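You operate a simulated robot arm through the tools that you are given. There is no shell and no other tool. Be economical: measure what you need, move in short steps, check, and stop when the job is done.

You are at the controls of a simulated two-armed robot. One attempt, no reset.

TASK
Clear the plate, start the table at 25 drops and stop it early with STOP.
Fine: The cup goes on the yellow board before the table starts. One run; switch off after it. Set down upright: brass cup.

The check looks at the end state, three seconds after you hand in, the way a careful person would. Anything else that was tipped, shoved, dropped, spilled or broken makes it a failure.

THE ROBOT
Two 7-joint arms with fingered hands on one trunk, on a base that drives. Base frame: it is fixed to the floor where the robot stands at the start and does not move with it; the origin is under the middle of the robot, x ahead of it, y to its left, z up. Readings come in mm, rad, newtons and seconds.
The left shoulder is at the start at [40, 146, 1193], the right one opposite. With the tool pointing down near the work surface each hand reaches from about 300 to 720 mm from the robot's upright axis, wherever it stands, measured 20 degrees to its own side. Places, roughly: flow power switch [800, -200, 1000]; gauge slide [700, 200, 1200]; yellow base board [500, -200, 900]. Payload 4 kg a hand.
Tool frame (each hand has its own): the origin (TCP) lies between the finger pads and is the grasp point; the fingertips stand 26 mm ahead of it; z points along the fingers, y is the line along which they close. The gripper opens to 148 mm. The gripper's body begins 73 mm behind the TCP. The gripper is a hand of 3 fingers: y runs from the thumb to the fingers, the wrist lies at [0, 0, -224] in the tool frame, and closing takes about 1.5 s.
Orientation is that of the tool frame in the base frame, as a unit quaternion [x, y, z, w]. With the fingers straight down and closing along the base's y, the tool's x points along the base's -x, its y along +y and its z along -z.

THE INTERFACE
- The arms move only by the tool apply_moves. It takes "left_increments", "right_increments" or both (then of equal length, played together; a hand with none holds still); each is a list of rows, each a list of 6 numbers: the turn, a rotation vector about the tool's x, y, z in units of 180 degrees (1.0 is 180 degrees), then the shift along the tool's x, y, z in units of 300 mm (1.0 is 300 mm). In form: [[wx, wy, wz, dx, dy, dz], ...]. A call has 1 to 10 rows; each row is the pose to reach, as a shift and turn from the pose commanded when the call began, along the tool's axes at that moment. "left_grip" and "right_grip" are, for a hand that has rows, the opening in per cent of the stroke, from 0 (shut) to 100 (fully open), set as the call begins (left out, the last holds). A call with a number of a shift or a turn outside -1 to 1 is refused whole. A row lasts 0.2 s, in which the tool goes at most 50 mm and 0.15 rad; a call with a longer step from one row to the next is refused whole, and so is a gripper value outside its range. Where a pose cannot be reached the arm comes as near as it can. A force on the tool above 40 N (or 10 N above the force at the start of the call, whichever is more), or a blocked arm, ends the call early, and 0.2 s more pass. The fingers move at their own pace (about 108 mm/s each) and stop on an object; they squeeze with about 31 N. The grip force told is the motor's: it shows also when the fingers shut on nothing. Time passes only in rows, and 0.2 s behind the last, so rows that repeat a pose let the fingers close. It gives the time, the measured TCP pose, the force on the tool (base axes), the opening and the grip force at its end, in the units of the frame above (readings bear some noise), with the torque about the TCP (base axes, N m) and any sound that the robot's microphone picked up.
- Cameras (640 x 400 px; columns grow to the right, rows downward): "scene" is now at [112.8, -11, 1453.6]; the picture's right is [-0.12, -0.99, 0.00], its down [-0.28, 0.04, -0.96] and it looks along [0.95, -0.12, -0.28] (base axes); focal length 214 px, centre (320, 200). "left" rides on the left gripper at [-68, -39, -90] in its tool frame; the picture's right is [0.50, -0.87, 0.00], its down [0.66, 0.38, -0.65] and it looks along [0.57, 0.33, 0.76] (tool axes); focal length 222 px, centre (320, 200). "right" rides on the right gripper at [68, -39, -90] in its tool frame; the picture's right is [0.50, 0.87, 0.00], its down [-0.66, 0.38, -0.65] and it looks along [-0.57, 0.33, 0.76] (tool axes); focal length 222 px, centre (320, 200).
- camera(camera): a new picture of that camera. It takes no simulated time.
- raise_lower(by): slides the trunk up (or, below 0, down) by that many mm; the arms and the scene camera ride with it, the base frame stays. It gives what a move gives, with no picture.
- base_move(legs): drives the robot by 1 to 6 legs, each [ahead, left, turn to the left] in mm, mm and rad, along the robot's own axes; the way and the turn of a leg run together, so that a leg with both is an arc; at most 1500 mm and 3.142 rad a leg. The arms and the cameras ride along, it lands a little off, and it stops where it bumps. It gives what a move gives.
- curl_fingers(finger1, finger2, thumb_bend, hand): sets how far each is bent, from 0 (flat) to 1 (curled in); at 0.3 the hand is open as for a grip, at 0.7 the pads meet at the TCP. One left out holds its place. A second passes; each finger stops where it meets its share of the squeeze, and holds until it gets a number again. A gripper value or a shape takes the hand back. It gives what a move gives, with no picture; readings hold the bend of each and the force on the fingers (four entries, about 0 where the hand has none), thumb and palm.
- grasp_type(shape, hand): the hand has 3 fingers and takes this shape, open, in about a second: jaw (thumb against the fingers, like two jaws); tri (thumb and two fingers); tip (a fingertip pinch); poke (one finger out to press); point (the index stretched); flat (the hand flat); cup (the hand cupped); fist (a fist). The gripper value then closes the fingers along that shape, each until it touches; the sizes above hold for jaw. It gives what a move gives, with no picture.
- head_to(pan, tilt): turns the head with the scene camera to pan (to the left, within 1.501 rad either way) and tilt (down, from -0.506 to 1.204), counted from straight ahead of the robot. It gives what a move gives.
- measure_at(camera, pixels): for up to 12 pixels [column, row] of the newest picture of that camera ("zoom" is the newest enlarged one), the place [x, y, z] in the base frame of the surface seen there, good to about 2 mm. It takes no simulated time.
- inspect(camera, box): a new picture of the part [left, top, right, bottom] of that camera's present view, enlarged. It takes no simulated time.
- hand_in(): hands the job in; it is judged then, once.

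Work in short steps. Measure before you move; look again where a grasp or a placing could have gone wrong, and mend it. You have 80 turns and 58 pictures in all, those below and enlarged ones among them. Open the grippers and draw the arms clear of the work before you hand the job in, unless the task says otherwise; then end with one line.

The tools are called after "Emit:" as a command line: name --argument value ..., lists and objects as JSON in quotes. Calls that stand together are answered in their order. apply_moves: Moves the arms, as the interface text tells. Its arguments: {"type":"object","properties":{"left_increments":{"type":"array","items":{"type":"array","items":{"type":"number"}}},"left_grip":{"type":"number"},"right_increments":{"type":"array","items":{"type":"array","items":{"type":"number"}}},"right_grip":{"type":"number"}},"required":[]} The other tools are called the same way: raise_lower (by) slides the trunk up or down; grasp_type (shape, hand) gives the hand a shape; curl_fingers (finger1, finger2, thumb_bend, hand) moves the fingers one by one; base_move (legs) drives the base; head_to (pan, tilt) turns the head that bears the scene camera; camera (camera) takes a picture; measure_at (camera, pixels) gives the place of the surface under pixels of a picture; inspect (camera, box) takes an enlarged picture of a part of a camera's view; hand_in () hands the job in.

At the start:

```text
time_s: 0.0
left_position: [378.6, 48.9, 1372.7]
left_orientation: [0.0, 1.0, 0.0, 0.0]
left_force: [-0.3, 0.0, 0.9]
left_wrist_torque: [-0.02, -0.02, -0.05]
left_finger_gap: 148.1
left_gripper_force: 0.0
left_shape: jaw
left_bend: [0.3, 0.3, 0.3]
left_finger forces: [0.1, 0.0, 0.0, 0.0, 0.1, 0.1]
right_position: [252.2, -183.7, 1424.3]
right_orientation: [-0.001, 1.0, 0.0, 0.0]
right_force: [-0.2, 0.7, 0.3]
right_wrist_torque: [0.01, -0.01, 0.05]
right_finger_gap: 148.0
right_gripper_force: 0.1
right_shape: jaw
right_bend: [0.3, 0.3, 0.3]
right_finger forces: [0.1, 0.0, 0.0, 0.1, 0.1, 0.0]
trunk travel left (down, up): [-364.0, 142.0]
robot x, y, heading: [2.0, 0.3, 0.001]
head pan, tilt: [-0.126, 0.288]
```

scene: 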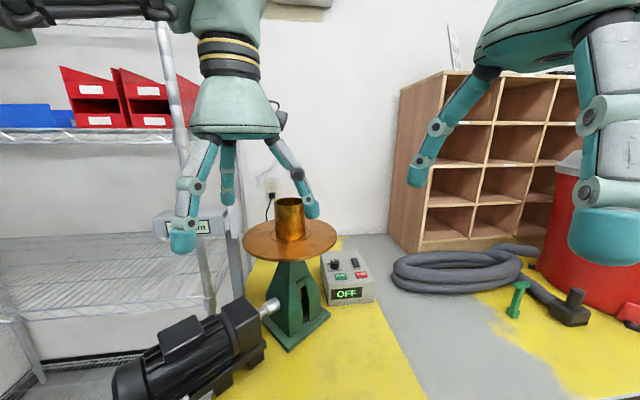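
right: 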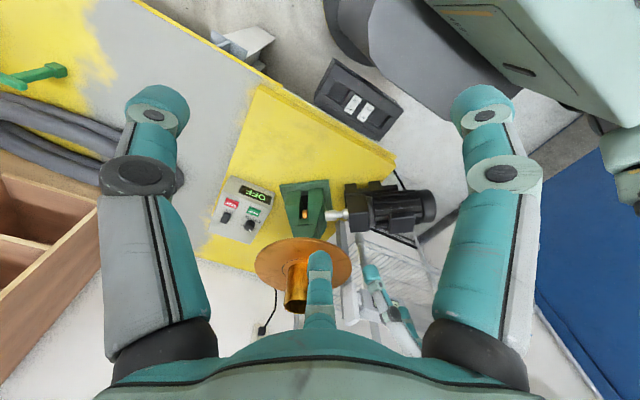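
left: 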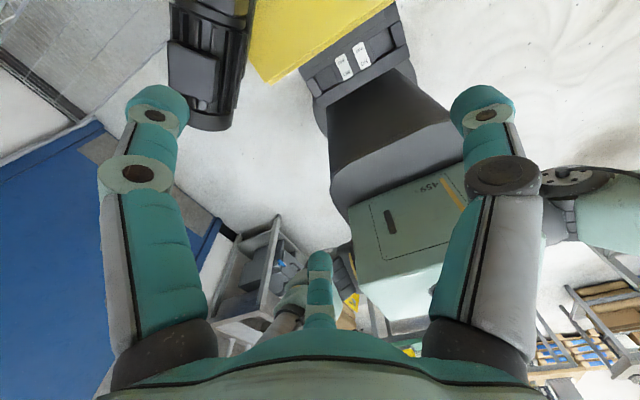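

The scene shows the flow table with the brass cup on the plate (290,220) and the control box (347,275). I look at both closer.

Emit:
inspect --camera "scene" --box '[230, 180, 390, 310]'

Emit:
inspect --camera "scene" --box '[315, 240, 380, 310]'

```text
3.08 times, centred on (310, 245) of scene
```

zoom: 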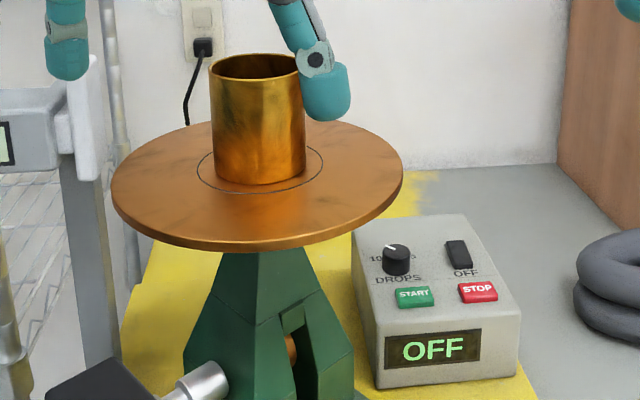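

```text
5.71 times, centred on (348, 275) of scene
```

zoom: 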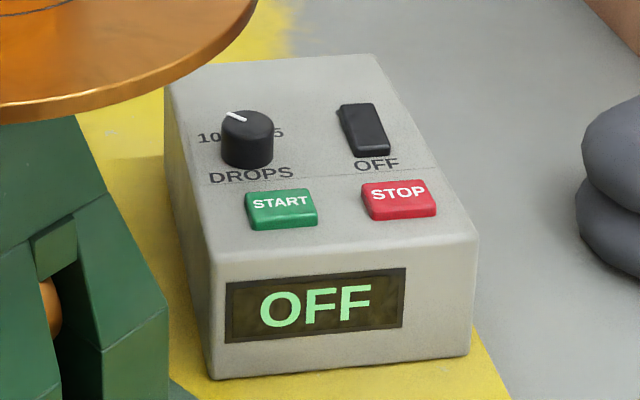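

I measure the knob, switch, buttons and box from the newest zoom, then the plate and cup in the scene picture.

Emit:
measure_at --camera "zoom" --pixels '[[246, 124], [233, 116], [272, 132], [360, 112], [372, 145], [282, 203], [400, 195], [186, 70], [370, 62], [470, 230], [215, 255], [340, 240]]'

Emit:
measure_at --camera "scene" --pixels '[[290, 198], [275, 203], [289, 240], [245, 240], [335, 240], [290, 258], [360, 390], [370, 330], [245, 340], [262, 270], [300, 215], [290, 345]]'

Emit:
camera --camera "scene"

```text
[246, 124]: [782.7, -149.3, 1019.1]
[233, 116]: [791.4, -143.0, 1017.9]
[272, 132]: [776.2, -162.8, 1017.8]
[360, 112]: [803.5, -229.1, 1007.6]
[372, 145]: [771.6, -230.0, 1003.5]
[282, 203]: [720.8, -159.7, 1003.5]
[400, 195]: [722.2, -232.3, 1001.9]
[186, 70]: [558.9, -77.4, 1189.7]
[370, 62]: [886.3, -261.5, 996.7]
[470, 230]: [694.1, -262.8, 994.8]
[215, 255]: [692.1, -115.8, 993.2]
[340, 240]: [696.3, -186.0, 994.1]
```

```text
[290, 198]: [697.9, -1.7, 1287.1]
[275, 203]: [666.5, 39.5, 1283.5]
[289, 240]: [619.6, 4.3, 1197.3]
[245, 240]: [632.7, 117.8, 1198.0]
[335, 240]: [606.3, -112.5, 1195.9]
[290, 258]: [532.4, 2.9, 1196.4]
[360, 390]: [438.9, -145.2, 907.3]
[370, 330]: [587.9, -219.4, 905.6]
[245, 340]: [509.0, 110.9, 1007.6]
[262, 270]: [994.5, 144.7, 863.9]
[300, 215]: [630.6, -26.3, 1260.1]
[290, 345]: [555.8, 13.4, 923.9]
```

```text
52 pictures are left
```

scene: 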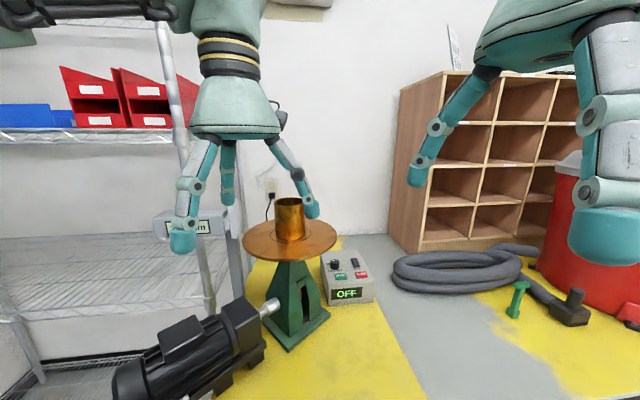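

The cup stands near (650,0), plate at z 1197. I tilt the head down to see the bench edge and the yellow board, and move the left hand aside to the left first.

Emit:
apply_moves --left_increments '[[0, 0, 0, 0, 0.16, 0], [0, 0, 0, 0.1, 0.32, 0], [0, 0, 0, 0.2, 0.45, 0], [0, 0, 0, 0.3, 0.55, 0]]'

Emit:
head_to --pan -0.25 --tilt 0.75

Emit:
camera --camera "scene"

```text
refused: row 2 steps farther than a row can; nothing moved
```

```text
time_s: 0.9
left_position: [379.1, 50.1, 1370.9]
left_orientation: [-0.001, 1.0, 0.0, 0.0]
left_force: [0.3, 0.0, 0.4]
left_wrist_torque: [0.02, 0.0, 0.02]
left_finger_gap: 148.2
left_gripper_force: 0.0
left_shape: jaw
left_bend: [0.3, 0.3, 0.3]
left_finger forces: [0.1, 0.0, 0.1, 0.0, 0.1, 0.1]
right_position: [251.9, -184.5, 1423.5]
right_orientation: [0.0, 1.0, 0.001, 0.0]
right_force: [-0.1, 0.1, -0.5]
right_wrist_torque: [-0.02, -0.02, 0.02]
right_finger_gap: 148.0
right_gripper_force: 0.1
right_shape: jaw
right_bend: [0.3, 0.3, 0.3]
right_finger forces: [0.0, 0.0, 0.1, 0.1, 0.0, 0.0]
trunk travel left (down, up): [-364.0, 142.0]
robot x, y, heading: [-3.7, -4.8, -0.004]
head pan, tilt: [-0.25, 0.75]
```

```text
51 pictures are left
```

scene: 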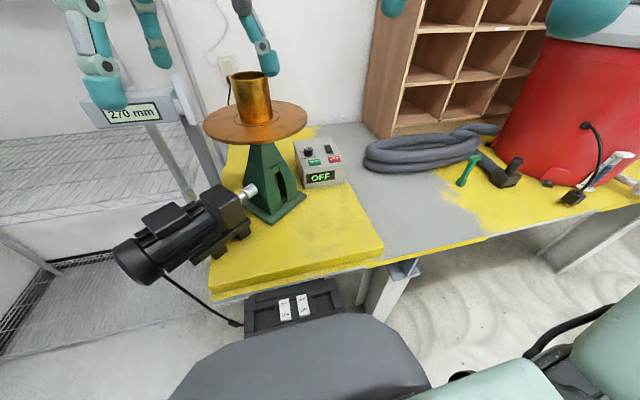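

The yellow board's front edge is near (300,275), its right edge runs (335,135)–(383,245). I measure it and the obstacles, and move the left hand aside with shorter steps.

Emit:
measure_at --camera "scene" --pixels '[[381, 246], [212, 280], [360, 205], [375, 215], [330, 225], [300, 250], [235, 195], [270, 222], [130, 113], [300, 315], [300, 205], [345, 360]]'

Emit:
apply_moves --left_increments '[[0, 0, 0, 0, 0.15, 0], [0, 0, 0, 0.06, 0.28, 0], [0, 0, 0, 0.13, 0.41, 0], [0, 0, 0, 0.2, 0.54, 0]]'

Emit:
inspect --camera "scene" --box '[190, 50, 330, 150]'

Emit:
measure_at --camera "zoom" --pixels '[[180, 110], [285, 150], [380, 120], [280, 350], [205, 300], [378, 320], [64, 320], [535, 300], [300, 425], [260, 250], [185, 190], [378, 190]]'

```text
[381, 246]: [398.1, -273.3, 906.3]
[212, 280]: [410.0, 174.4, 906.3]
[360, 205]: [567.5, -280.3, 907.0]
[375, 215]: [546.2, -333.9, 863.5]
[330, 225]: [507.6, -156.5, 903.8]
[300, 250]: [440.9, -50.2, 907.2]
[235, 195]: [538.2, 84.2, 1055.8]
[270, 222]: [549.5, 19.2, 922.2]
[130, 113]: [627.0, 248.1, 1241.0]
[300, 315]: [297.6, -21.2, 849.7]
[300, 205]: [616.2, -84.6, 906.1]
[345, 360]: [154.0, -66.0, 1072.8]
```

```text
time_s: 1.9
left_position: [317.7, 213.9, 1372.5]
left_orientation: [0.0, 1.0, -0.001, 0.0]
left_force: [0.2, 0.2, 0.6]
left_wrist_torque: [-0.03, 0.01, -0.04]
left_finger_gap: 147.8
left_gripper_force: 0.2
left_shape: jaw
left_bend: [0.3, 0.3, 0.3]
left_finger forces: [0.0, 0.1, 0.0, 0.1, 0.1, 0.0]
right_position: [251.9, -181.3, 1424.4]
right_orientation: [0.0, 1.0, 0.0, 0.0]
right_force: [-1.0, 0.4, 0.0]
right_wrist_torque: [-0.02, 0.01, -0.03]
right_finger_gap: 147.6
right_gripper_force: 0.1
right_shape: jaw
right_bend: [0.3, 0.3, 0.3]
right_finger forces: [0.0, 0.0, 0.0, 0.0, 0.1, 0.0]
trunk travel left (down, up): [-364.0, 142.0]
robot x, y, heading: [0.8, 1.0, 0.003]
head pan, tilt: [-0.25, 0.75]
```

```text
4.00 times, centred on (260, 100) of scene
```

zoom: 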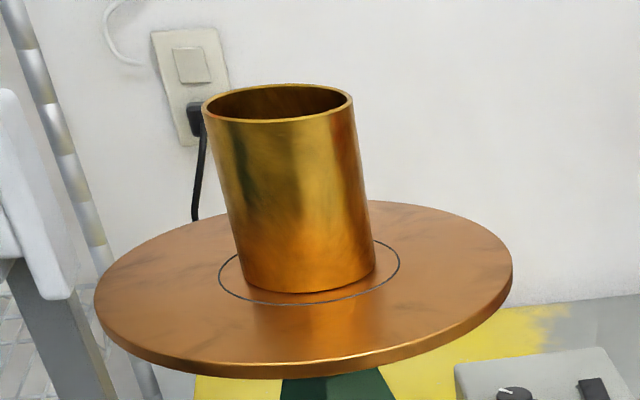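

```text
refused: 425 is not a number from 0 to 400
```

I measure the cup in this zoom.

Emit:
measure_at --camera "zoom" --pixels '[[208, 113], [285, 121], [349, 105], [310, 287], [232, 200], [295, 200], [358, 200], [275, 88], [100, 300], [508, 280], [270, 362], [290, 108]]'

```text
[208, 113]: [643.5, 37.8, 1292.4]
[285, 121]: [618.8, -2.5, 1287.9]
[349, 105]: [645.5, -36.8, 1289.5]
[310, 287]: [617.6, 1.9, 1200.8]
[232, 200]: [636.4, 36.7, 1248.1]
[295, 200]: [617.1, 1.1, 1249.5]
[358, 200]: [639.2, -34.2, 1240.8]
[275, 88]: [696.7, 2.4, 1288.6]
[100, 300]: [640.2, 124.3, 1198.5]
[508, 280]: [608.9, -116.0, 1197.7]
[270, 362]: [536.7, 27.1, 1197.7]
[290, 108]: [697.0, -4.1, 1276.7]
```

Cup: centre (656,1), radius 39, z 1198–1289. I check clearance in front of the robot (black box at (295,300), motor end (130,270), cord) in case I need to drive ahead.

Emit:
camera --camera "scene"

Emit:
measure_at --camera "scene" --pixels '[[290, 287], [250, 298], [245, 318], [335, 285], [320, 305], [225, 318], [195, 297], [135, 270], [265, 345], [300, 275], [390, 290], [300, 292]]'

Emit:
raise_lower --by 130

```text
49 pictures are left
```

scene: 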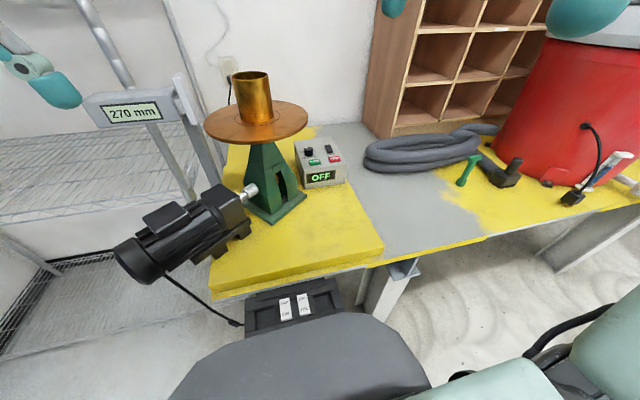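

```text
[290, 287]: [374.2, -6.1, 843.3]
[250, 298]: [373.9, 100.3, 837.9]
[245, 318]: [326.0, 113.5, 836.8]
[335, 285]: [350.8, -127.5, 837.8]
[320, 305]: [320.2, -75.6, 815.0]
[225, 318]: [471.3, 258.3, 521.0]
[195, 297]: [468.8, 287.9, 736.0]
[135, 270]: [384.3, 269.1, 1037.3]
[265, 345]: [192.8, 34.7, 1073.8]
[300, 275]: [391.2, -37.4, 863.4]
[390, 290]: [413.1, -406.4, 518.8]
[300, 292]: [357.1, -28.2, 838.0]
```

```text
time_s: 3.5
left_position: [317.8, 212.2, 1503.6]
left_orientation: [0.0, 1.0, -0.001, 0.0]
left_force: [-0.3, -0.4, 0.6]
left_wrist_torque: [-0.01, 0.01, -0.01]
left_finger_gap: 147.9
left_gripper_force: 0.0
left_shape: jaw
left_bend: [0.3, 0.3, 0.3]
left_finger forces: [0.0, 0.0, 0.0, 0.0, 0.0, 0.0]
right_position: [252.6, -183.8, 1555.3]
right_orientation: [0.0, 1.0, 0.002, 0.0]
right_force: [-0.5, -0.4, 0.2]
right_wrist_torque: [-0.04, 0.0, 0.0]
right_finger_gap: 147.6
right_gripper_force: 0.1
right_shape: jaw
right_bend: [0.3, 0.3, 0.3]
right_finger forces: [0.0, 0.0, 0.0, 0.1, 0.0, 0.0]
trunk travel left (down, up): [-494.0, 12.0]
robot x, y, heading: [0.2, 0.3, 0.004]
head pan, tilt: [-0.25, 0.75]
```

Trunk is up; driving ahead has no room. I move the right hand toward a point above the cup in a first leg.

Emit:
apply_moves --right_increments '[[0, 0, 0, -0.119, 0.052, 0.048], [0, 0, 0, -0.238, 0.105, 0.095], [0, 0, 0, -0.357, 0.157, 0.143], [0, 0, 0, -0.476, 0.21, 0.19], [0, 0, 0, -0.595, 0.262, 0.238], [0, 0, 0, -0.714, 0.314, 0.286], [0, 0, 0, -0.833, 0.367, 0.333]]' --right_grip 100

```text
time_s: 5.1
left_position: [322.0, 211.2, 1501.7]
left_orientation: [0.001, 1.0, 0.0, 0.0]
left_force: [0.2, 0.3, -0.4]
left_wrist_torque: [-0.01, 0.01, 0.01]
left_finger_gap: 147.9
left_gripper_force: 0.1
left_shape: jaw
left_bend: [0.3, 0.3, 0.3]
left_finger forces: [0.1, 0.1, 0.1, 0.0, 0.0, 0.1]
right_position: [427.4, -181.4, 1427.0]
right_orientation: [0.003, 1.0, 0.005, 0.002]
right_force: [-0.2, 0.0, -0.3]
right_wrist_torque: [-0.01, 0.04, 0.01]
right_finger_gap: 148.2
right_gripper_force: 0.1
right_shape: jaw
right_bend: [0.3, 0.3, 0.3]
right_finger forces: [0.0, 0.0, 0.0, 0.0, 0.0, 0.1]
right hand out of reach, approached as far as the arm can: row 1, 2, 3, 4, 5, 6, 7
trunk travel left (down, up): [-494.0, 12.0]
robot x, y, heading: [-2.6, -2.2, 0.002]
head pan, tilt: [-0.25, 0.75]
```

Straight down is out of reach up here, so I'll use a 45° forward-tilted grasp. I pitch the right hand forward now and pull back/down a little.

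Emit:
apply_moves --right_increments '[[0, -0.042, 0, 0.08, -0.1, 0], [0, -0.084, 0, 0.16, -0.2, 0], [0, -0.126, 0, 0.25, -0.3, 0], [0, -0.168, 0, 0.25, -0.3, 0], [0, -0.21, 0, 0.25, -0.3, 0], [0, -0.25, 0, 0.25, -0.3, 0]]'

```text
time_s: 6.5
left_position: [317.4, 211.0, 1503.4]
left_orientation: [0.0, 1.0, 0.001, 0.002]
left_force: [0.7, 0.1, -0.9]
left_wrist_torque: [0.01, -0.03, 0.01]
left_finger_gap: 147.7
left_gripper_force: 0.1
left_shape: jaw
left_bend: [0.3, 0.3, 0.3]
left_finger forces: [0.0, 0.1, 0.1, 0.0, 0.1, 0.0]
right_position: [349.7, -271.7, 1427.8]
right_orientation: [0.0, 0.924, 0.002, 0.383]
right_force: [-0.1, 0.7, 0.3]
right_wrist_torque: [-0.01, 0.02, -0.02]
right_finger_gap: 147.9
right_gripper_force: 0.0
right_shape: jaw
right_bend: [0.3, 0.3, 0.3]
right_finger forces: [0.0, 0.0, 0.0, 0.1, 0.1, 0.0]
trunk travel left (down, up): [-494.0, 12.0]
robot x, y, heading: [2.5, 1.9, -0.002]
head pan, tilt: [-0.25, 0.75]
```

Pose reached cleanly. Now I move to the pre-grasp about 130 mm behind/above the cup, on the 45° line.

Emit:
apply_moves --right_increments '[[0, 0, 0, -0.038, 0.114, 0.088], [0, 0, 0, -0.076, 0.228, 0.177], [0, 0, 0, -0.113, 0.341, 0.265], [0, 0, 0, -0.151, 0.455, 0.353], [0, 0, 0, -0.189, 0.569, 0.442], [0, 0, 0, -0.227, 0.683, 0.53], [0, 0, 0, -0.264, 0.796, 0.619], [0, 0, 0, -0.302, 0.91, 0.707]]'

Emit:
camera --camera "scene"

Emit:
camera --camera "right"

```text
time_s: 8.3
left_position: [319.7, 211.4, 1502.7]
left_orientation: [0.0, 1.0, -0.001, -0.001]
left_force: [-0.1, -0.6, -0.5]
left_wrist_torque: [-0.02, 0.03, 0.03]
left_finger_gap: 148.1
left_gripper_force: 0.1
left_shape: jaw
left_bend: [0.3, 0.3, 0.3]
left_finger forces: [0.0, 0.0, 0.0, 0.0, 0.0, 0.1]
right_position: [504.7, -114.0, 1353.0]
right_orientation: [0.0, 0.924, 0.001, 0.382]
right_force: [-0.2, -0.3, -0.3]
right_wrist_torque: [0.01, -0.03, -0.03]
right_finger_gap: 148.0
right_gripper_force: 0.1
right_shape: jaw
right_bend: [0.3, 0.3, 0.3]
right_finger forces: [0.1, 0.0, 0.1, 0.0, 0.0, 0.0]
right hand out of reach, approached as far as the arm can: row 5, 6, 7, 8
trunk travel left (down, up): [-494.0, 12.0]
robot x, y, heading: [2.9, 3.2, -0.004]
head pan, tilt: [-0.25, 0.75]
```

```text
48 pictures are left
```

scene: 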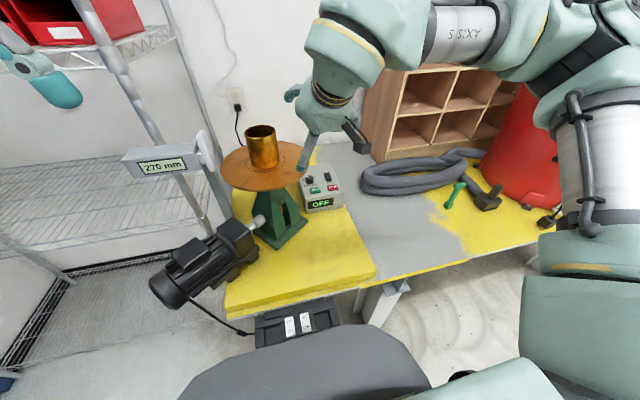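

```text
47 pictures are left
```

right: 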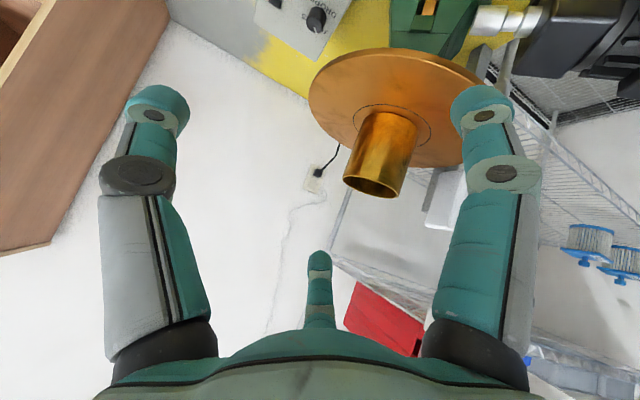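

The hand stopped at a wrist limit at (505,-114,1353). I yaw it 30° left, in line with the forearm, while going to the new pre-grasp (576,-45,1342).

Emit:
apply_moves --right_increments '[[-0.03, 0, -0.03, 0, 0, 0], [-0.06, 0, -0.06, 0, 0, 0], [-0.09, 0, -0.09, -0.03, 0.06, 0.05], [-0.118, 0, -0.118, -0.07, 0.12, 0.1], [-0.118, 0, -0.118, -0.11, 0.18, 0.15], [-0.118, 0, -0.118, -0.141, 0.23, 0.193]]'

```text
time_s: 9.7
left_position: [321.5, 211.1, 1501.9]
left_orientation: [0.0, 1.0, 0.0, -0.001]
left_force: [0.7, -0.2, -0.1]
left_wrist_torque: [0.02, 0.0, -0.02]
left_finger_gap: 147.9
left_gripper_force: 0.2
left_shape: jaw
left_bend: [0.3, 0.3, 0.3]
left_finger forces: [0.0, 0.0, 0.0, 0.0, 0.1, 0.1]
right_position: [569.1, -56.8, 1343.4]
right_orientation: [-0.239, 0.893, 0.101, 0.369]
right_force: [0.9, -0.4, 0.5]
right_wrist_torque: [-0.01, -0.01, 0.02]
right_finger_gap: 147.8
right_gripper_force: 0.2
right_shape: jaw
right_bend: [0.3, 0.3, 0.3]
right_finger forces: [0.1, 0.1, 0.0, 0.0, 0.0, 0.0]
right hand out of reach, approached as far as the arm can: row 6
trunk travel left (down, up): [-494.0, 12.0]
robot x, y, heading: [-2.2, -3.1, 0.0]
head pan, tilt: [-0.25, 0.75]
```

Nearly there. I yaw a further 15° left and advance to (601,-54,1328) on the new approach line.

Emit:
apply_moves --right_increments '[[-0.03, 0, -0.03, -0.01, -0.02, 0.03], [-0.059, 0, -0.059, -0.02, -0.03, 0.07], [-0.059, 0, -0.059, -0.033, -0.045, 0.104]]'

Emit:
camera --camera "right"

Emit:
camera --camera "scene"

```text
time_s: 10.5
left_position: [320.3, 211.8, 1502.2]
left_orientation: [0.001, 1.0, 0.0, 0.0]
left_force: [0.8, 0.5, -0.7]
left_wrist_torque: [0.03, -0.02, 0.02]
left_finger_gap: 147.9
left_gripper_force: 0.0
left_shape: jaw
left_bend: [0.3, 0.3, 0.3]
left_finger forces: [0.0, 0.0, 0.1, 0.0, 0.1, 0.0]
right_position: [601.1, -51.4, 1330.0]
right_orientation: [-0.354, 0.853, 0.147, 0.354]
right_force: [0.2, -0.6, -0.6]
right_wrist_torque: [0.03, 0.03, 0.01]
right_finger_gap: 148.0
right_gripper_force: 0.0
right_shape: jaw
right_bend: [0.3, 0.3, 0.3]
right_finger forces: [0.1, 0.0, 0.0, 0.0, 0.0, 0.0]
trunk travel left (down, up): [-494.0, 12.0]
robot x, y, heading: [-0.2, -2.1, 0.003]
head pan, tilt: [-0.25, 0.75]
```

```text
46 pictures are left
```

right: 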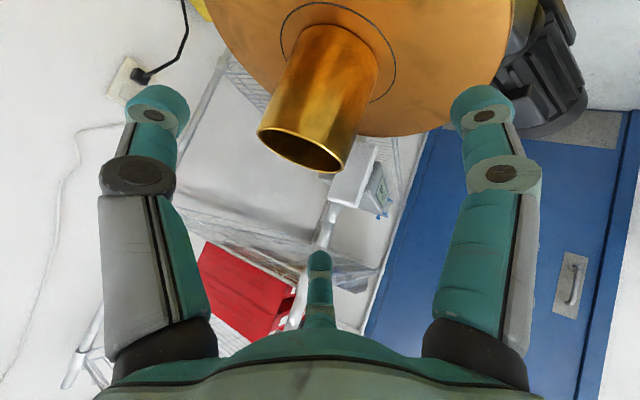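

```text
45 pictures are left
```

scene: 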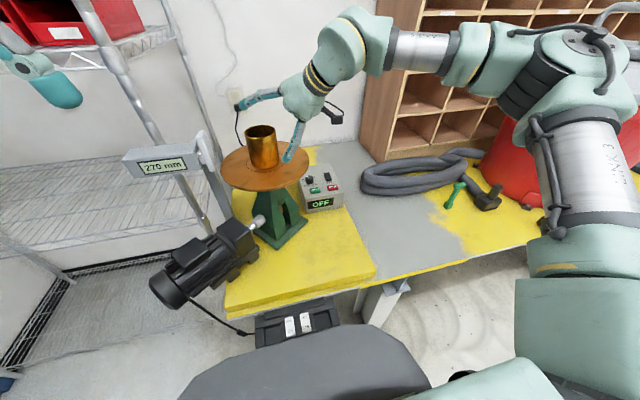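

I measure the three fingertips and the cup in the right-hand picture: tips at (150,105), (488,105), (319,262); cup rim at (300,150).

Emit:
measure_at --camera "right" --pixels '[[152, 92], [150, 115], [482, 92], [486, 116], [319, 258], [319, 285], [264, 142], [342, 165], [330, 30], [300, 165]]'

Emit:
inspect --camera "scene" --box '[210, 60, 350, 210]'

```text
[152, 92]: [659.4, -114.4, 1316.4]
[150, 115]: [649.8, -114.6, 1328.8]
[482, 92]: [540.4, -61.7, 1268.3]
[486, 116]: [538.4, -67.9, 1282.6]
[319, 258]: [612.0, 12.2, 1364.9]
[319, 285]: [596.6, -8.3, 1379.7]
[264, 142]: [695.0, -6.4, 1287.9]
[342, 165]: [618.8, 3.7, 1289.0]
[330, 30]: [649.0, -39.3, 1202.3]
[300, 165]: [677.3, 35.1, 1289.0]
```

```text
2.67 times, centred on (280, 135) of scene
```

zoom: 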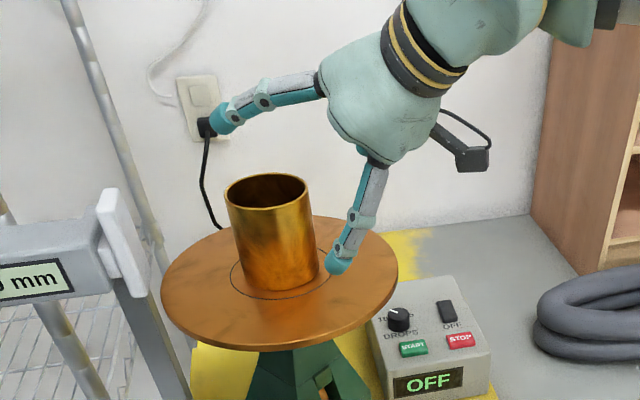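

The hand is a three-finger centric one (fingers ~120° apart), so a 45° tilt would put the low finger into the plate. I back off 100 mm and try the shapes to see how the fingers arrange.

Emit:
apply_moves --right_increments '[[0, 0, 0, 0, 0, -0.16], [0, 0, 0, 0, 0, -0.32]]'

Emit:
grasp_type --hand "right" --shape "tip"

Emit:
camera --camera "right"

Emit:
grasp_type --hand "right" --shape "tri"

Emit:
camera --camera "right"

```text
time_s: 11.1
left_position: [316.7, 210.9, 1503.9]
left_orientation: [0.0, 1.0, 0.0, 0.001]
left_force: [-0.2, 0.0, 0.5]
left_wrist_torque: [-0.01, -0.02, 0.01]
left_finger_gap: 147.9
left_gripper_force: 0.1
left_shape: jaw
left_bend: [0.3, 0.3, 0.3]
left_finger forces: [0.0, 0.1, 0.0, 0.1, 0.0, 0.0]
right_position: [548.4, -100.3, 1398.6]
right_orientation: [-0.354, 0.852, 0.148, 0.355]
right_force: [-0.7, 0.1, -0.7]
right_wrist_torque: [0.0, -0.04, -0.02]
right_finger_gap: 148.1
right_gripper_force: 0.0
right_shape: jaw
right_bend: [0.3, 0.3, 0.3]
right_finger forces: [0.0, 0.0, 0.0, 0.1, 0.0, 0.1]
trunk travel left (down, up): [-494.0, 12.0]
robot x, y, heading: [-2.3, 2.5, 0.0]
head pan, tilt: [-0.25, 0.75]
```

```text
time_s: 12.0
left_position: [320.1, 211.1, 1502.4]
left_orientation: [0.0, 1.0, 0.0, 0.0]
left_force: [0.4, 0.4, 0.5]
left_wrist_torque: [0.02, 0.0, -0.02]
left_finger_gap: 148.0
left_gripper_force: 0.1
left_shape: jaw
left_bend: [0.3, 0.3, 0.3]
left_finger forces: [0.1, 0.0, 0.0, 0.1, 0.0, 0.0]
right_position: [552.8, -99.5, 1397.0]
right_orientation: [-0.353, 0.853, 0.148, 0.354]
right_force: [0.7, -0.4, 0.1]
right_wrist_torque: [0.02, -0.03, 0.01]
right_finger_gap: 147.9
right_gripper_force: 0.1
right_shape: tip
right_bend: [0.3, 0.3, 0.3]
right_finger forces: [0.0, 0.1, 0.1, 0.0, 0.1, 0.1]
trunk travel left (down, up): [-494.0, 12.0]
robot x, y, heading: [2.4, 3.5, 0.006]
head pan, tilt: [-0.25, 0.75]
```

```text
43 pictures are left
```

right: 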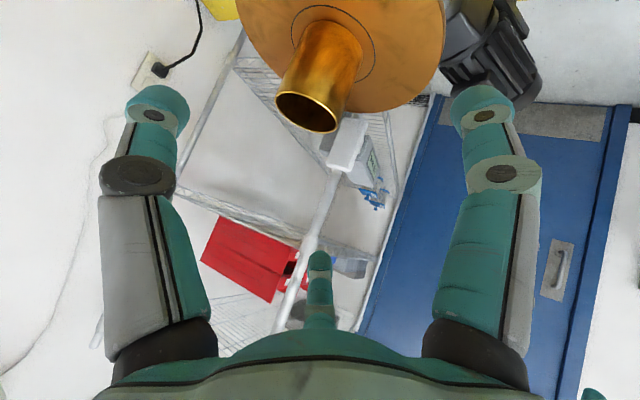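

```text
time_s: 12.9
left_position: [319.4, 211.2, 1502.6]
left_orientation: [0.0, 1.0, 0.0, -0.001]
left_force: [-0.2, 0.4, -0.7]
left_wrist_torque: [-0.01, -0.03, 0.0]
left_finger_gap: 147.9
left_gripper_force: 0.0
left_shape: jaw
left_bend: [0.3, 0.3, 0.3]
left_finger forces: [0.0, 0.0, 0.1, 0.0, 0.0, 0.0]
right_position: [550.6, -100.5, 1396.9]
right_orientation: [-0.353, 0.853, 0.147, 0.354]
right_force: [-1.0, 0.3, 0.8]
right_wrist_torque: [-0.02, 0.0, -0.04]
right_finger_gap: 148.1
right_gripper_force: 0.0
right_shape: tri
right_bend: [0.3, 0.3, 0.3]
right_finger forces: [0.0, 0.0, 0.0, 0.0, 0.1, 0.1]
trunk travel left (down, up): [-494.0, 12.0]
robot x, y, heading: [-1.7, 2.1, 0.005]
head pan, tilt: [-0.25, 0.75]
```

```text
42 pictures are left
```

right: 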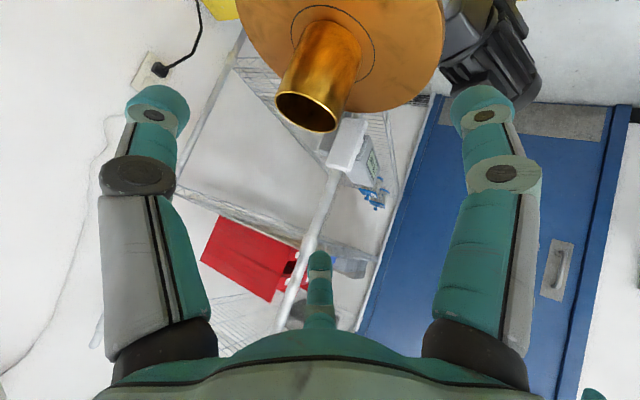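

All shapes keep the 120° layout, so a top-down grip is best, and that needs the shoulder nearer. I retract the right hand, then will turn the base left so the right shoulder comes forward.

Emit:
grasp_type --hand "right" --shape "jaw"

Emit:
apply_moves --right_increments '[[0.03, 0, 0.03, 0.084, 0.02, -0.11], [0.06, 0, 0.06, 0.168, 0.04, -0.22], [0.09, 0, 0.09, 0.252, 0.06, -0.33], [0.12, 0, 0.12, 0.336, 0.08, -0.44], [0.15, 0, 0.15, 0.42, 0.1, -0.55], [0.177, 0, 0.177, 0.505, 0.118, -0.66]]'

Emit:
apply_moves --right_increments '[[0, 0.042, 0, 0, 0, 0], [0, 0.084, 0, 0, 0, 0], [0, 0.126, 0, 0, 0, 0], [0, 0.168, 0, 0, 0, 0], [0, 0.21, 0, 0, 0, 0], [0, 0.25, 0, 0, 0, 0]]'

Emit:
base_move --legs '[[-60, 0, 0]]'

Emit:
camera --camera "scene"

```text
time_s: 13.8
left_position: [318.8, 210.4, 1502.6]
left_orientation: [0.0, 1.0, 0.0, 0.0]
left_force: [0.3, 1.0, 0.6]
left_wrist_torque: [-0.01, -0.02, 0.02]
left_finger_gap: 148.0
left_gripper_force: 0.0
left_shape: jaw
left_bend: [0.3, 0.3, 0.3]
left_finger forces: [0.1, 0.0, 0.0, 0.0, 0.0, 0.0]
right_position: [552.6, -99.4, 1396.6]
right_orientation: [-0.353, 0.853, 0.147, 0.355]
right_force: [0.2, -1.0, 0.3]
right_wrist_torque: [0.01, -0.02, 0.03]
right_finger_gap: 148.0
right_gripper_force: 0.1
right_shape: jaw
right_bend: [0.3, 0.3, 0.3]
right_finger forces: [0.1, 0.2, 0.0, 0.0, 0.0, 0.0]
trunk travel left (down, up): [-494.0, 12.0]
robot x, y, heading: [0.3, -3.3, 0.002]
head pan, tilt: [-0.25, 0.75]
```

```text
time_s: 15.2
left_position: [317.5, 212.6, 1504.1]
left_orientation: [-0.001, 1.0, 0.001, 0.001]
left_force: [-0.2, 0.6, -0.2]
left_wrist_torque: [-0.01, 0.0, 0.0]
left_finger_gap: 148.0
left_gripper_force: 0.1
left_shape: jaw
left_bend: [0.3, 0.3, 0.3]
left_finger forces: [0.0, 0.1, 0.1, 0.1, 0.0, 0.0]
right_position: [349.9, -249.1, 1429.6]
right_orientation: [0.003, 0.924, 0.0, 0.383]
right_force: [-1.6, 1.2, 0.2]
right_wrist_torque: [0.02, -0.02, -0.01]
right_finger_gap: 148.2
right_gripper_force: 0.0
right_shape: jaw
right_bend: [0.3, 0.3, 0.3]
right_finger forces: [0.0, 0.0, 0.0, 0.0, 0.0, 0.0]
trunk travel left (down, up): [-494.0, 12.0]
robot x, y, heading: [-3.3, -0.5, -0.0]
head pan, tilt: [-0.25, 0.75]
```

```text
time_s: 16.6
left_position: [320.4, 211.3, 1502.0]
left_orientation: [0.0, 1.0, 0.0, 0.0]
left_force: [1.1, 0.2, 0.5]
left_wrist_torque: [0.01, 0.0, -0.02]
left_finger_gap: 147.7
left_gripper_force: 0.1
left_shape: jaw
left_bend: [0.3, 0.3, 0.3]
left_finger forces: [0.1, 0.1, 0.0, 0.0, 0.0, 0.0]
right_position: [352.7, -250.3, 1428.9]
right_orientation: [0.001, 1.0, 0.003, -0.002]
right_force: [0.8, -0.5, -0.4]
right_wrist_torque: [0.01, 0.03, -0.02]
right_finger_gap: 148.0
right_gripper_force: 0.1
right_shape: jaw
right_bend: [0.3, 0.3, 0.3]
right_finger forces: [0.0, 0.0, 0.0, 0.0, 0.0, 0.0]
trunk travel left (down, up): [-494.0, 12.0]
robot x, y, heading: [-0.5, 0.8, 0.006]
head pan, tilt: [-0.25, 0.75]
```

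```text
time_s: 17.6
left_position: [274.8, 211.7, 1498.2]
left_orientation: [0.0, 1.0, 0.0, -0.006]
left_force: [1.1, 0.5, -0.2]
left_wrist_torque: [-0.02, 0.1, -0.02]
left_finger_gap: 147.8
left_gripper_force: 0.0
left_shape: jaw
left_bend: [0.3, 0.3, 0.3]
left_finger forces: [0.0, 0.0, 0.1, 0.0, 0.1, 0.1]
right_position: [307.0, -250.3, 1425.1]
right_orientation: [0.001, 1.0, 0.001, -0.006]
right_force: [0.5, 1.0, 0.4]
right_wrist_torque: [-0.02, 0.1, 0.0]
right_finger_gap: 148.0
right_gripper_force: 0.1
right_shape: jaw
right_bend: [0.3, 0.3, 0.3]
right_finger forces: [0.0, 0.0, 0.0, 0.0, 0.0, 0.1]
trunk travel left (down, up): [-494.0, 12.0]
robot x, y, heading: [-62.0, -1.2, 0.0]
head pan, tilt: [-0.25, 0.75]
```

```text
41 pictures are left
```

scene: 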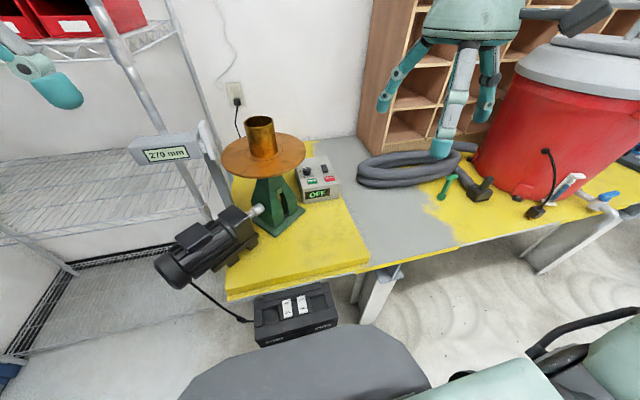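

The black box (295,315) stayed with the bench, so it isn't part of the robot and must not be bumped. I measure it and the robot's hull.

Emit:
measure_at --camera "scene" --pixels '[[257, 300], [330, 285], [257, 340], [336, 322], [295, 335], [300, 332], [220, 390], [320, 330], [400, 360], [240, 318], [300, 370], [430, 385]]'

Emit:
head_to --pan -0.1 --tilt 1.2

Emit:
camera --camera "scene"

Emit:
camera --camera "left"

```text
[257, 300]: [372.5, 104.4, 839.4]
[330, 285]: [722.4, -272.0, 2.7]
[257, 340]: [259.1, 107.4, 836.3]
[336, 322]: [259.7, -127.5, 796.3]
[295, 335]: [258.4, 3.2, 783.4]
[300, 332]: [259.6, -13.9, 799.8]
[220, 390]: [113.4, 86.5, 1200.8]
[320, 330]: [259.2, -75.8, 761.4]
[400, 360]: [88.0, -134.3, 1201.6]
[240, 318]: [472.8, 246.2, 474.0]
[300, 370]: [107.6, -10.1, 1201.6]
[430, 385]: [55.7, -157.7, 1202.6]
```

```text
time_s: 18.5
left_position: [258.4, 211.6, 1502.7]
left_orientation: [0.001, 1.0, 0.0, 0.0]
left_force: [-0.5, -0.4, -0.4]
left_wrist_torque: [0.0, -0.04, 0.0]
left_finger_gap: 147.8
left_gripper_force: 0.1
left_shape: jaw
left_bend: [0.3, 0.3, 0.3]
left_finger forces: [0.0, 0.0, 0.0, 0.0, 0.0, 0.0]
right_position: [290.5, -249.7, 1429.7]
right_orientation: [0.001, 1.0, 0.001, 0.0]
right_force: [-0.4, 0.2, 0.1]
right_wrist_torque: [-0.02, -0.04, 0.02]
right_finger_gap: 147.9
right_gripper_force: 0.0
right_shape: jaw
right_bend: [0.3, 0.3, 0.3]
right_finger forces: [0.0, 0.0, 0.0, 0.0, 0.0, 0.1]
trunk travel left (down, up): [-494.0, 12.0]
robot x, y, heading: [-55.5, -1.3, 0.002]
head pan, tilt: [-0.099, 1.201]
```

```text
40 pictures are left
```

scene: 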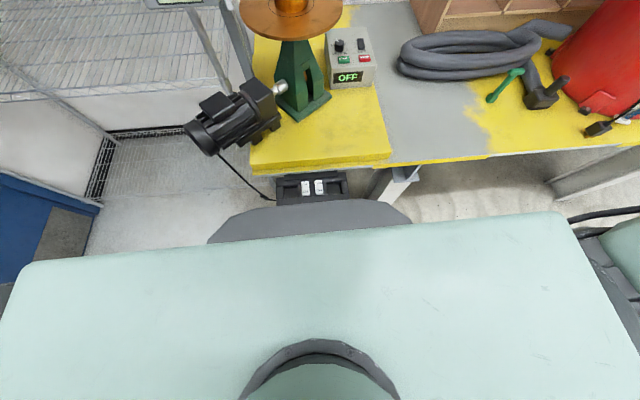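

```text
39 pictures are left
```

left: 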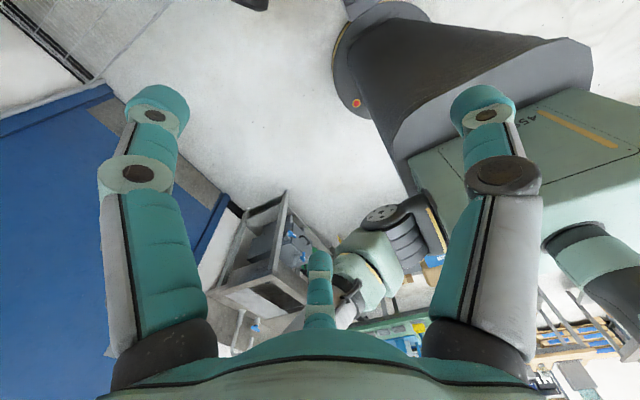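

The box's front face is at x≈259, y −127..107. I measure the robot's base outline in the left picture to know what room a turn needs.

Emit:
measure_at --camera "left" --pixels '[[336, 60], [345, 100], [357, 103], [375, 8], [370, 50], [425, 15], [400, 40], [395, 165], [550, 50], [590, 80], [360, 25], [470, 35]]'

Emit:
camera --camera "right"

```text
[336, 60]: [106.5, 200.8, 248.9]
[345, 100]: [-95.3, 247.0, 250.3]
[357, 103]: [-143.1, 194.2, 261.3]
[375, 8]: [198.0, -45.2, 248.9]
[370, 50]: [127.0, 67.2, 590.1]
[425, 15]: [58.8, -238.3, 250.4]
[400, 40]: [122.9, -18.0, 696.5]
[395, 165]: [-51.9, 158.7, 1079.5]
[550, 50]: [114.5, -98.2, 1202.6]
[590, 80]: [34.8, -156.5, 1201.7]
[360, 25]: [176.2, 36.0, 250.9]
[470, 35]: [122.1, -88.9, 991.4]
```

```text
38 pictures are left
```

right: 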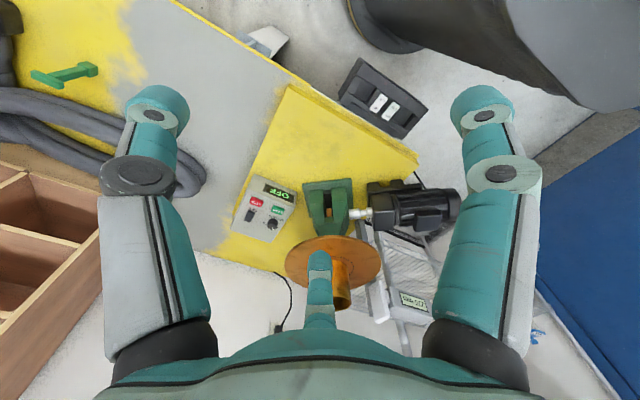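

The base is a ~252 mm disc, column ~182 mm, so I can go to about x=40 without touching the box. I turn 0.52 rad left here, then shift +95 mm in x.

Emit:
base_move --legs '[[0, 0, 0.52], [80, -46, 0]]'

Emit:
head_to --pan -0.6 --tilt 0.75

Emit:
camera --camera "scene"

```text
time_s: 21.2
left_position: [180.3, 343.3, 1504.1]
left_orientation: [-0.258, 0.966, -0.003, 0.007]
left_force: [0.5, 0.6, 0.2]
left_wrist_torque: [0.01, 0.02, -0.01]
left_finger_gap: 147.9
left_gripper_force: 0.1
left_shape: jaw
left_bend: [0.3, 0.3, 0.3]
left_finger forces: [0.0, 0.0, 0.0, 0.0, 0.1, 0.0]
right_position: [437.5, -39.3, 1434.7]
right_orientation: [-0.257, 0.966, -0.001, 0.005]
right_force: [0.4, 0.6, 0.7]
right_wrist_torque: [0.01, 0.01, 0.0]
right_finger_gap: 147.8
right_gripper_force: 0.0
right_shape: jaw
right_bend: [0.3, 0.3, 0.3]
right_finger forces: [0.0, 0.0, 0.1, 0.0, 0.1, 0.0]
trunk travel left (down, up): [-494.0, 12.0]
robot x, y, heading: [25.6, -2.0, 0.52]
head pan, tilt: [-0.099, 1.201]
stopped in leg 2: the robot was blocked; the commanded pose is now the measured one
```

```text
time_s: 22.1
left_position: [179.0, 342.3, 1504.4]
left_orientation: [-0.257, 0.966, -0.003, 0.008]
left_force: [0.4, 0.2, 0.1]
left_wrist_torque: [-0.01, 0.0, 0.0]
left_finger_gap: 148.0
left_gripper_force: 0.0
left_shape: jaw
left_bend: [0.3, 0.3, 0.3]
left_finger forces: [0.0, 0.0, 0.0, 0.0, 0.1, 0.1]
right_position: [436.1, -40.4, 1436.2]
right_orientation: [-0.257, 0.966, -0.002, 0.007]
right_force: [0.1, 0.6, -0.2]
right_wrist_torque: [-0.03, 0.02, -0.02]
right_finger_gap: 148.4
right_gripper_force: 0.1
right_shape: jaw
right_bend: [0.3, 0.3, 0.3]
right_finger forces: [0.0, 0.0, 0.0, 0.0, 0.1, 0.1]
trunk travel left (down, up): [-494.0, 12.0]
robot x, y, heading: [26.8, 1.6, 0.523]
head pan, tilt: [-0.6, 0.75]
```

```text
37 pictures are left
```

scene: 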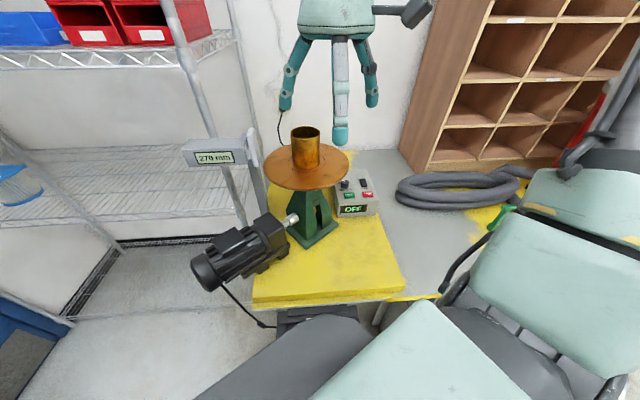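

The base touched something (probably the box) at x=26. I back off ~10 mm, then re-measure cup and plate to be sure nothing shifted.

Emit:
base_move --legs '[[-9, 5, 0]]'

Emit:
inspect --camera "scene" --box '[240, 110, 400, 230]'

Emit:
measure_at --camera "zoom" --pixels '[[206, 75], [310, 75], [260, 92], [262, 68], [270, 225], [290, 150]]'

```text
time_s: 22.9
left_position: [188.2, 343.2, 1504.2]
left_orientation: [-0.257, 0.966, -0.001, 0.001]
left_force: [-0.1, 0.2, -0.6]
left_wrist_torque: [0.0, 0.0, -0.03]
left_finger_gap: 148.1
left_gripper_force: 0.0
left_shape: jaw
left_bend: [0.3, 0.3, 0.3]
left_finger forces: [0.1, 0.0, 0.0, 0.0, 0.1, 0.0]
right_position: [445.8, -41.1, 1430.8]
right_orientation: [-0.257, 0.966, 0.001, 0.002]
right_force: [-0.3, -0.1, -0.7]
right_wrist_torque: [0.02, -0.01, 0.0]
right_finger_gap: 148.0
right_gripper_force: 0.1
right_shape: jaw
right_bend: [0.3, 0.3, 0.3]
right_finger forces: [0.0, 0.1, 0.0, 0.1, 0.0, 0.0]
trunk travel left (down, up): [-494.0, 12.0]
robot x, y, heading: [19.3, -1.1, 0.518]
head pan, tilt: [-0.6, 0.75]
```

```text
3.33 times, centred on (320, 170) of scene
```

zoom: 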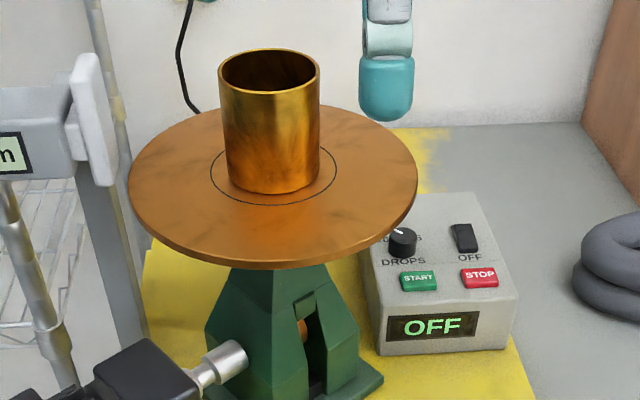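

```text
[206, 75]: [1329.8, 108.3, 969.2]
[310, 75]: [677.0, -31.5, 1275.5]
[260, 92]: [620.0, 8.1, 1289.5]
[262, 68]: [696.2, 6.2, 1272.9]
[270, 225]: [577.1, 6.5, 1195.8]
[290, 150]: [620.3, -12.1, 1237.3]
```

The cup hasn't moved (centre ~(657,1)). I raise the trunk the last 12 mm and move the vertical right hand to hover over the cup at z≈1335.

Emit:
raise_lower --by 12

Emit:
apply_moves --right_increments '[[0, 0, 0, -0.113, -0.038, 0.06], [0, 0, 0, -0.227, -0.076, 0.12], [0, 0, 0, -0.34, -0.114, 0.18], [0, 0, 0, -0.453, -0.152, 0.24], [0, 0, 0, -0.567, -0.19, 0.3], [0, 0, 0, -0.68, -0.228, 0.36]]'

```text
time_s: 23.5
left_position: [188.1, 342.0, 1515.4]
left_orientation: [-0.257, 0.966, -0.001, 0.001]
left_force: [0.1, 0.4, 0.8]
left_wrist_torque: [-0.02, -0.02, -0.02]
left_finger_gap: 147.7
left_gripper_force: 0.1
left_shape: jaw
left_bend: [0.3, 0.3, 0.3]
left_finger forces: [0.1, 0.0, 0.1, 0.0, 0.0, 0.1]
right_position: [445.2, -40.7, 1442.3]
right_orientation: [-0.257, 0.966, 0.0, 0.001]
right_force: [0.4, 0.2, -0.9]
right_wrist_torque: [-0.02, -0.05, 0.01]
right_finger_gap: 147.8
right_gripper_force: 0.1
right_shape: jaw
right_bend: [0.3, 0.3, 0.3]
right_finger forces: [0.1, 0.1, 0.1, 0.1, 0.0, 0.0]
trunk travel left (down, up): [-506.0, 0.0]
robot x, y, heading: [14.8, 2.2, 0.517]
head pan, tilt: [-0.6, 0.75]
```

```text
time_s: 24.9
left_position: [188.5, 342.6, 1513.7]
left_orientation: [-0.257, 0.966, -0.002, 0.001]
left_force: [-0.5, 0.3, 0.7]
left_wrist_torque: [-0.02, 0.04, 0.03]
left_finger_gap: 147.9
left_gripper_force: 0.0
left_shape: jaw
left_bend: [0.3, 0.3, 0.3]
left_finger forces: [0.0, 0.1, 0.0, 0.0, 0.1, 0.1]
right_position: [657.9, 1.1, 1334.9]
right_orientation: [-0.257, 0.966, 0.001, 0.001]
right_force: [-0.8, -0.6, -0.8]
right_wrist_torque: [-0.01, 0.02, -0.01]
right_finger_gap: 148.1
right_gripper_force: 0.1
right_shape: jaw
right_bend: [0.3, 0.3, 0.3]
right_finger forces: [0.0, 0.1, 0.0, 0.0, 0.0, 0.1]
trunk travel left (down, up): [-506.0, 0.0]
robot x, y, heading: [18.1, 0.5, 0.519]
head pan, tilt: [-0.6, 0.75]
```

Reached exactly. A look from both cameras before lowering.

Emit:
camera --camera "right"

Emit:
inspect --camera "scene" --box '[220, 60, 380, 200]'

```text
35 pictures are left
```

right: 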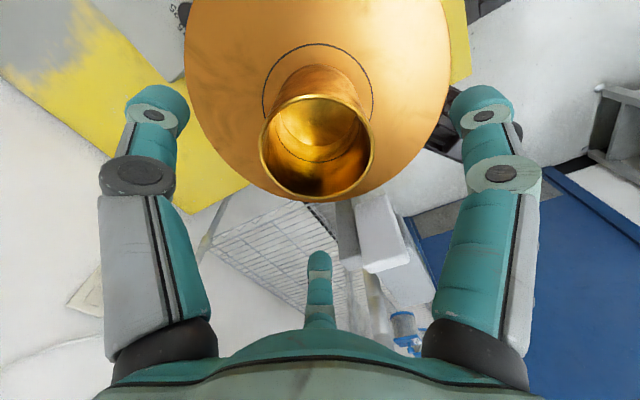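

```text
2.86 times, centred on (300, 130) of scene
```

zoom: 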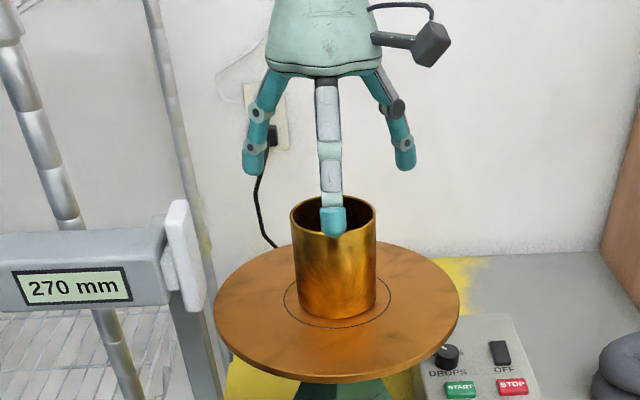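

The hand is centred over the cup. I lower 88 mm to grip at z≈1247.

Emit:
apply_moves --right_increments '[[0, 0, 0, 0, 0, 0.1], [0, 0, 0, 0, 0, 0.2], [0, 0, 0, 0, 0, 0.293]]'

Emit:
inspect --camera "scene" --box '[220, 60, 380, 200]'

```text
time_s: 25.7
left_position: [187.5, 342.8, 1514.8]
left_orientation: [-0.258, 0.966, -0.001, 0.001]
left_force: [0.7, 0.1, 0.2]
left_wrist_torque: [-0.03, -0.02, -0.01]
left_finger_gap: 147.9
left_gripper_force: 0.0
left_shape: jaw
left_bend: [0.3, 0.3, 0.3]
left_finger forces: [0.0, 0.0, 0.0, 0.0, 0.0, 0.1]
right_position: [656.3, 0.9, 1246.8]
right_orientation: [-0.257, 0.966, 0.001, 0.001]
right_force: [-1.1, 0.2, -0.3]
right_wrist_torque: [-0.01, 0.02, 0.02]
right_finger_gap: 147.9
right_gripper_force: 0.0
right_shape: jaw
right_bend: [0.3, 0.3, 0.3]
right_finger forces: [0.0, 0.1, 0.0, 0.0, 0.0, 0.1]
trunk travel left (down, up): [-506.0, 0.0]
robot x, y, heading: [18.0, -2.4, 0.522]
head pan, tilt: [-0.6, 0.75]
```

```text
2.86 times, centred on (300, 130) of scene
```

zoom: 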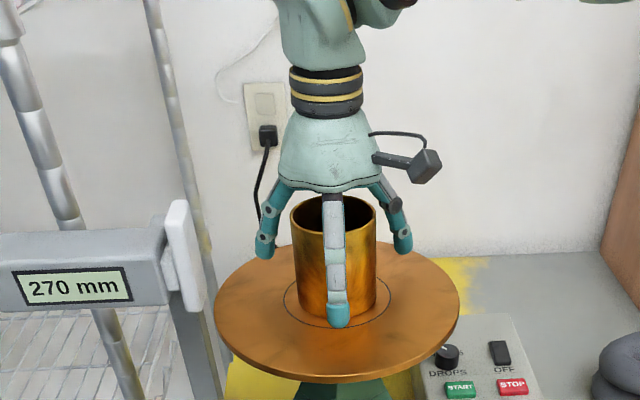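

Fingers surround the cup with clearance. I close with rows that hold the pose.

Emit:
apply_moves --right_increments '[[0, 0, 0, 0, 0, 0], [0, 0, 0, 0, 0, 0], [0, 0, 0, 0, 0, 0], [0, 0, 0, 0, 0, 0], [0, 0, 0, 0, 0, 0], [0, 0, 0, 0, 0, 0], [0, 0, 0, 0, 0, 0], [0, 0, 0, 0, 0, 0]]' --right_grip 0

Emit:
inspect --camera "scene" --box '[220, 60, 380, 200]'

```text
time_s: 27.5
left_position: [188.1, 342.7, 1515.3]
left_orientation: [-0.257, 0.966, -0.001, 0.002]
left_force: [-0.3, -0.2, 0.5]
left_wrist_torque: [-0.01, 0.0, 0.0]
left_finger_gap: 147.8
left_gripper_force: 0.0
left_shape: jaw
left_bend: [0.3, 0.3, 0.3]
left_finger forces: [0.0, 0.0, 0.0, 0.0, 0.0, 0.1]
right_position: [656.3, 0.5, 1247.1]
right_orientation: [-0.258, 0.966, 0.0, 0.001]
right_force: [-0.4, -1.6, 0.0]
right_wrist_torque: [-0.04, -0.02, -0.02]
right_finger_gap: 74.3
right_gripper_force: 31.2
right_shape: jaw
right_bend: [0.39, 0.35, 0.7]
right_finger forces: [27.7, 27.4, 0.1, 0.0, 27.8, 0.0]
trunk travel left (down, up): [-506.0, 0.0]
robot x, y, heading: [17.3, 4.2, 0.519]
head pan, tilt: [-0.6, 0.75]
```

```text
2.86 times, centred on (300, 130) of scene
```

zoom: 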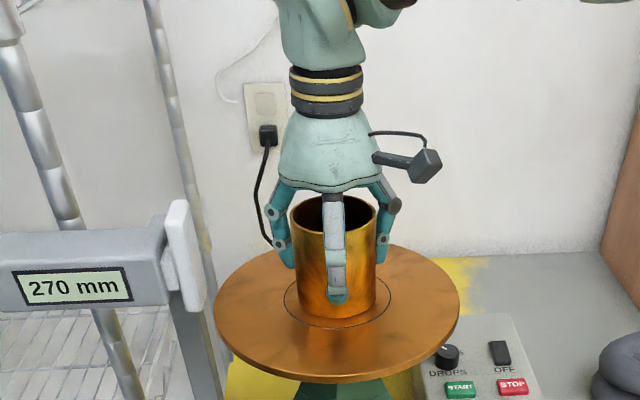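

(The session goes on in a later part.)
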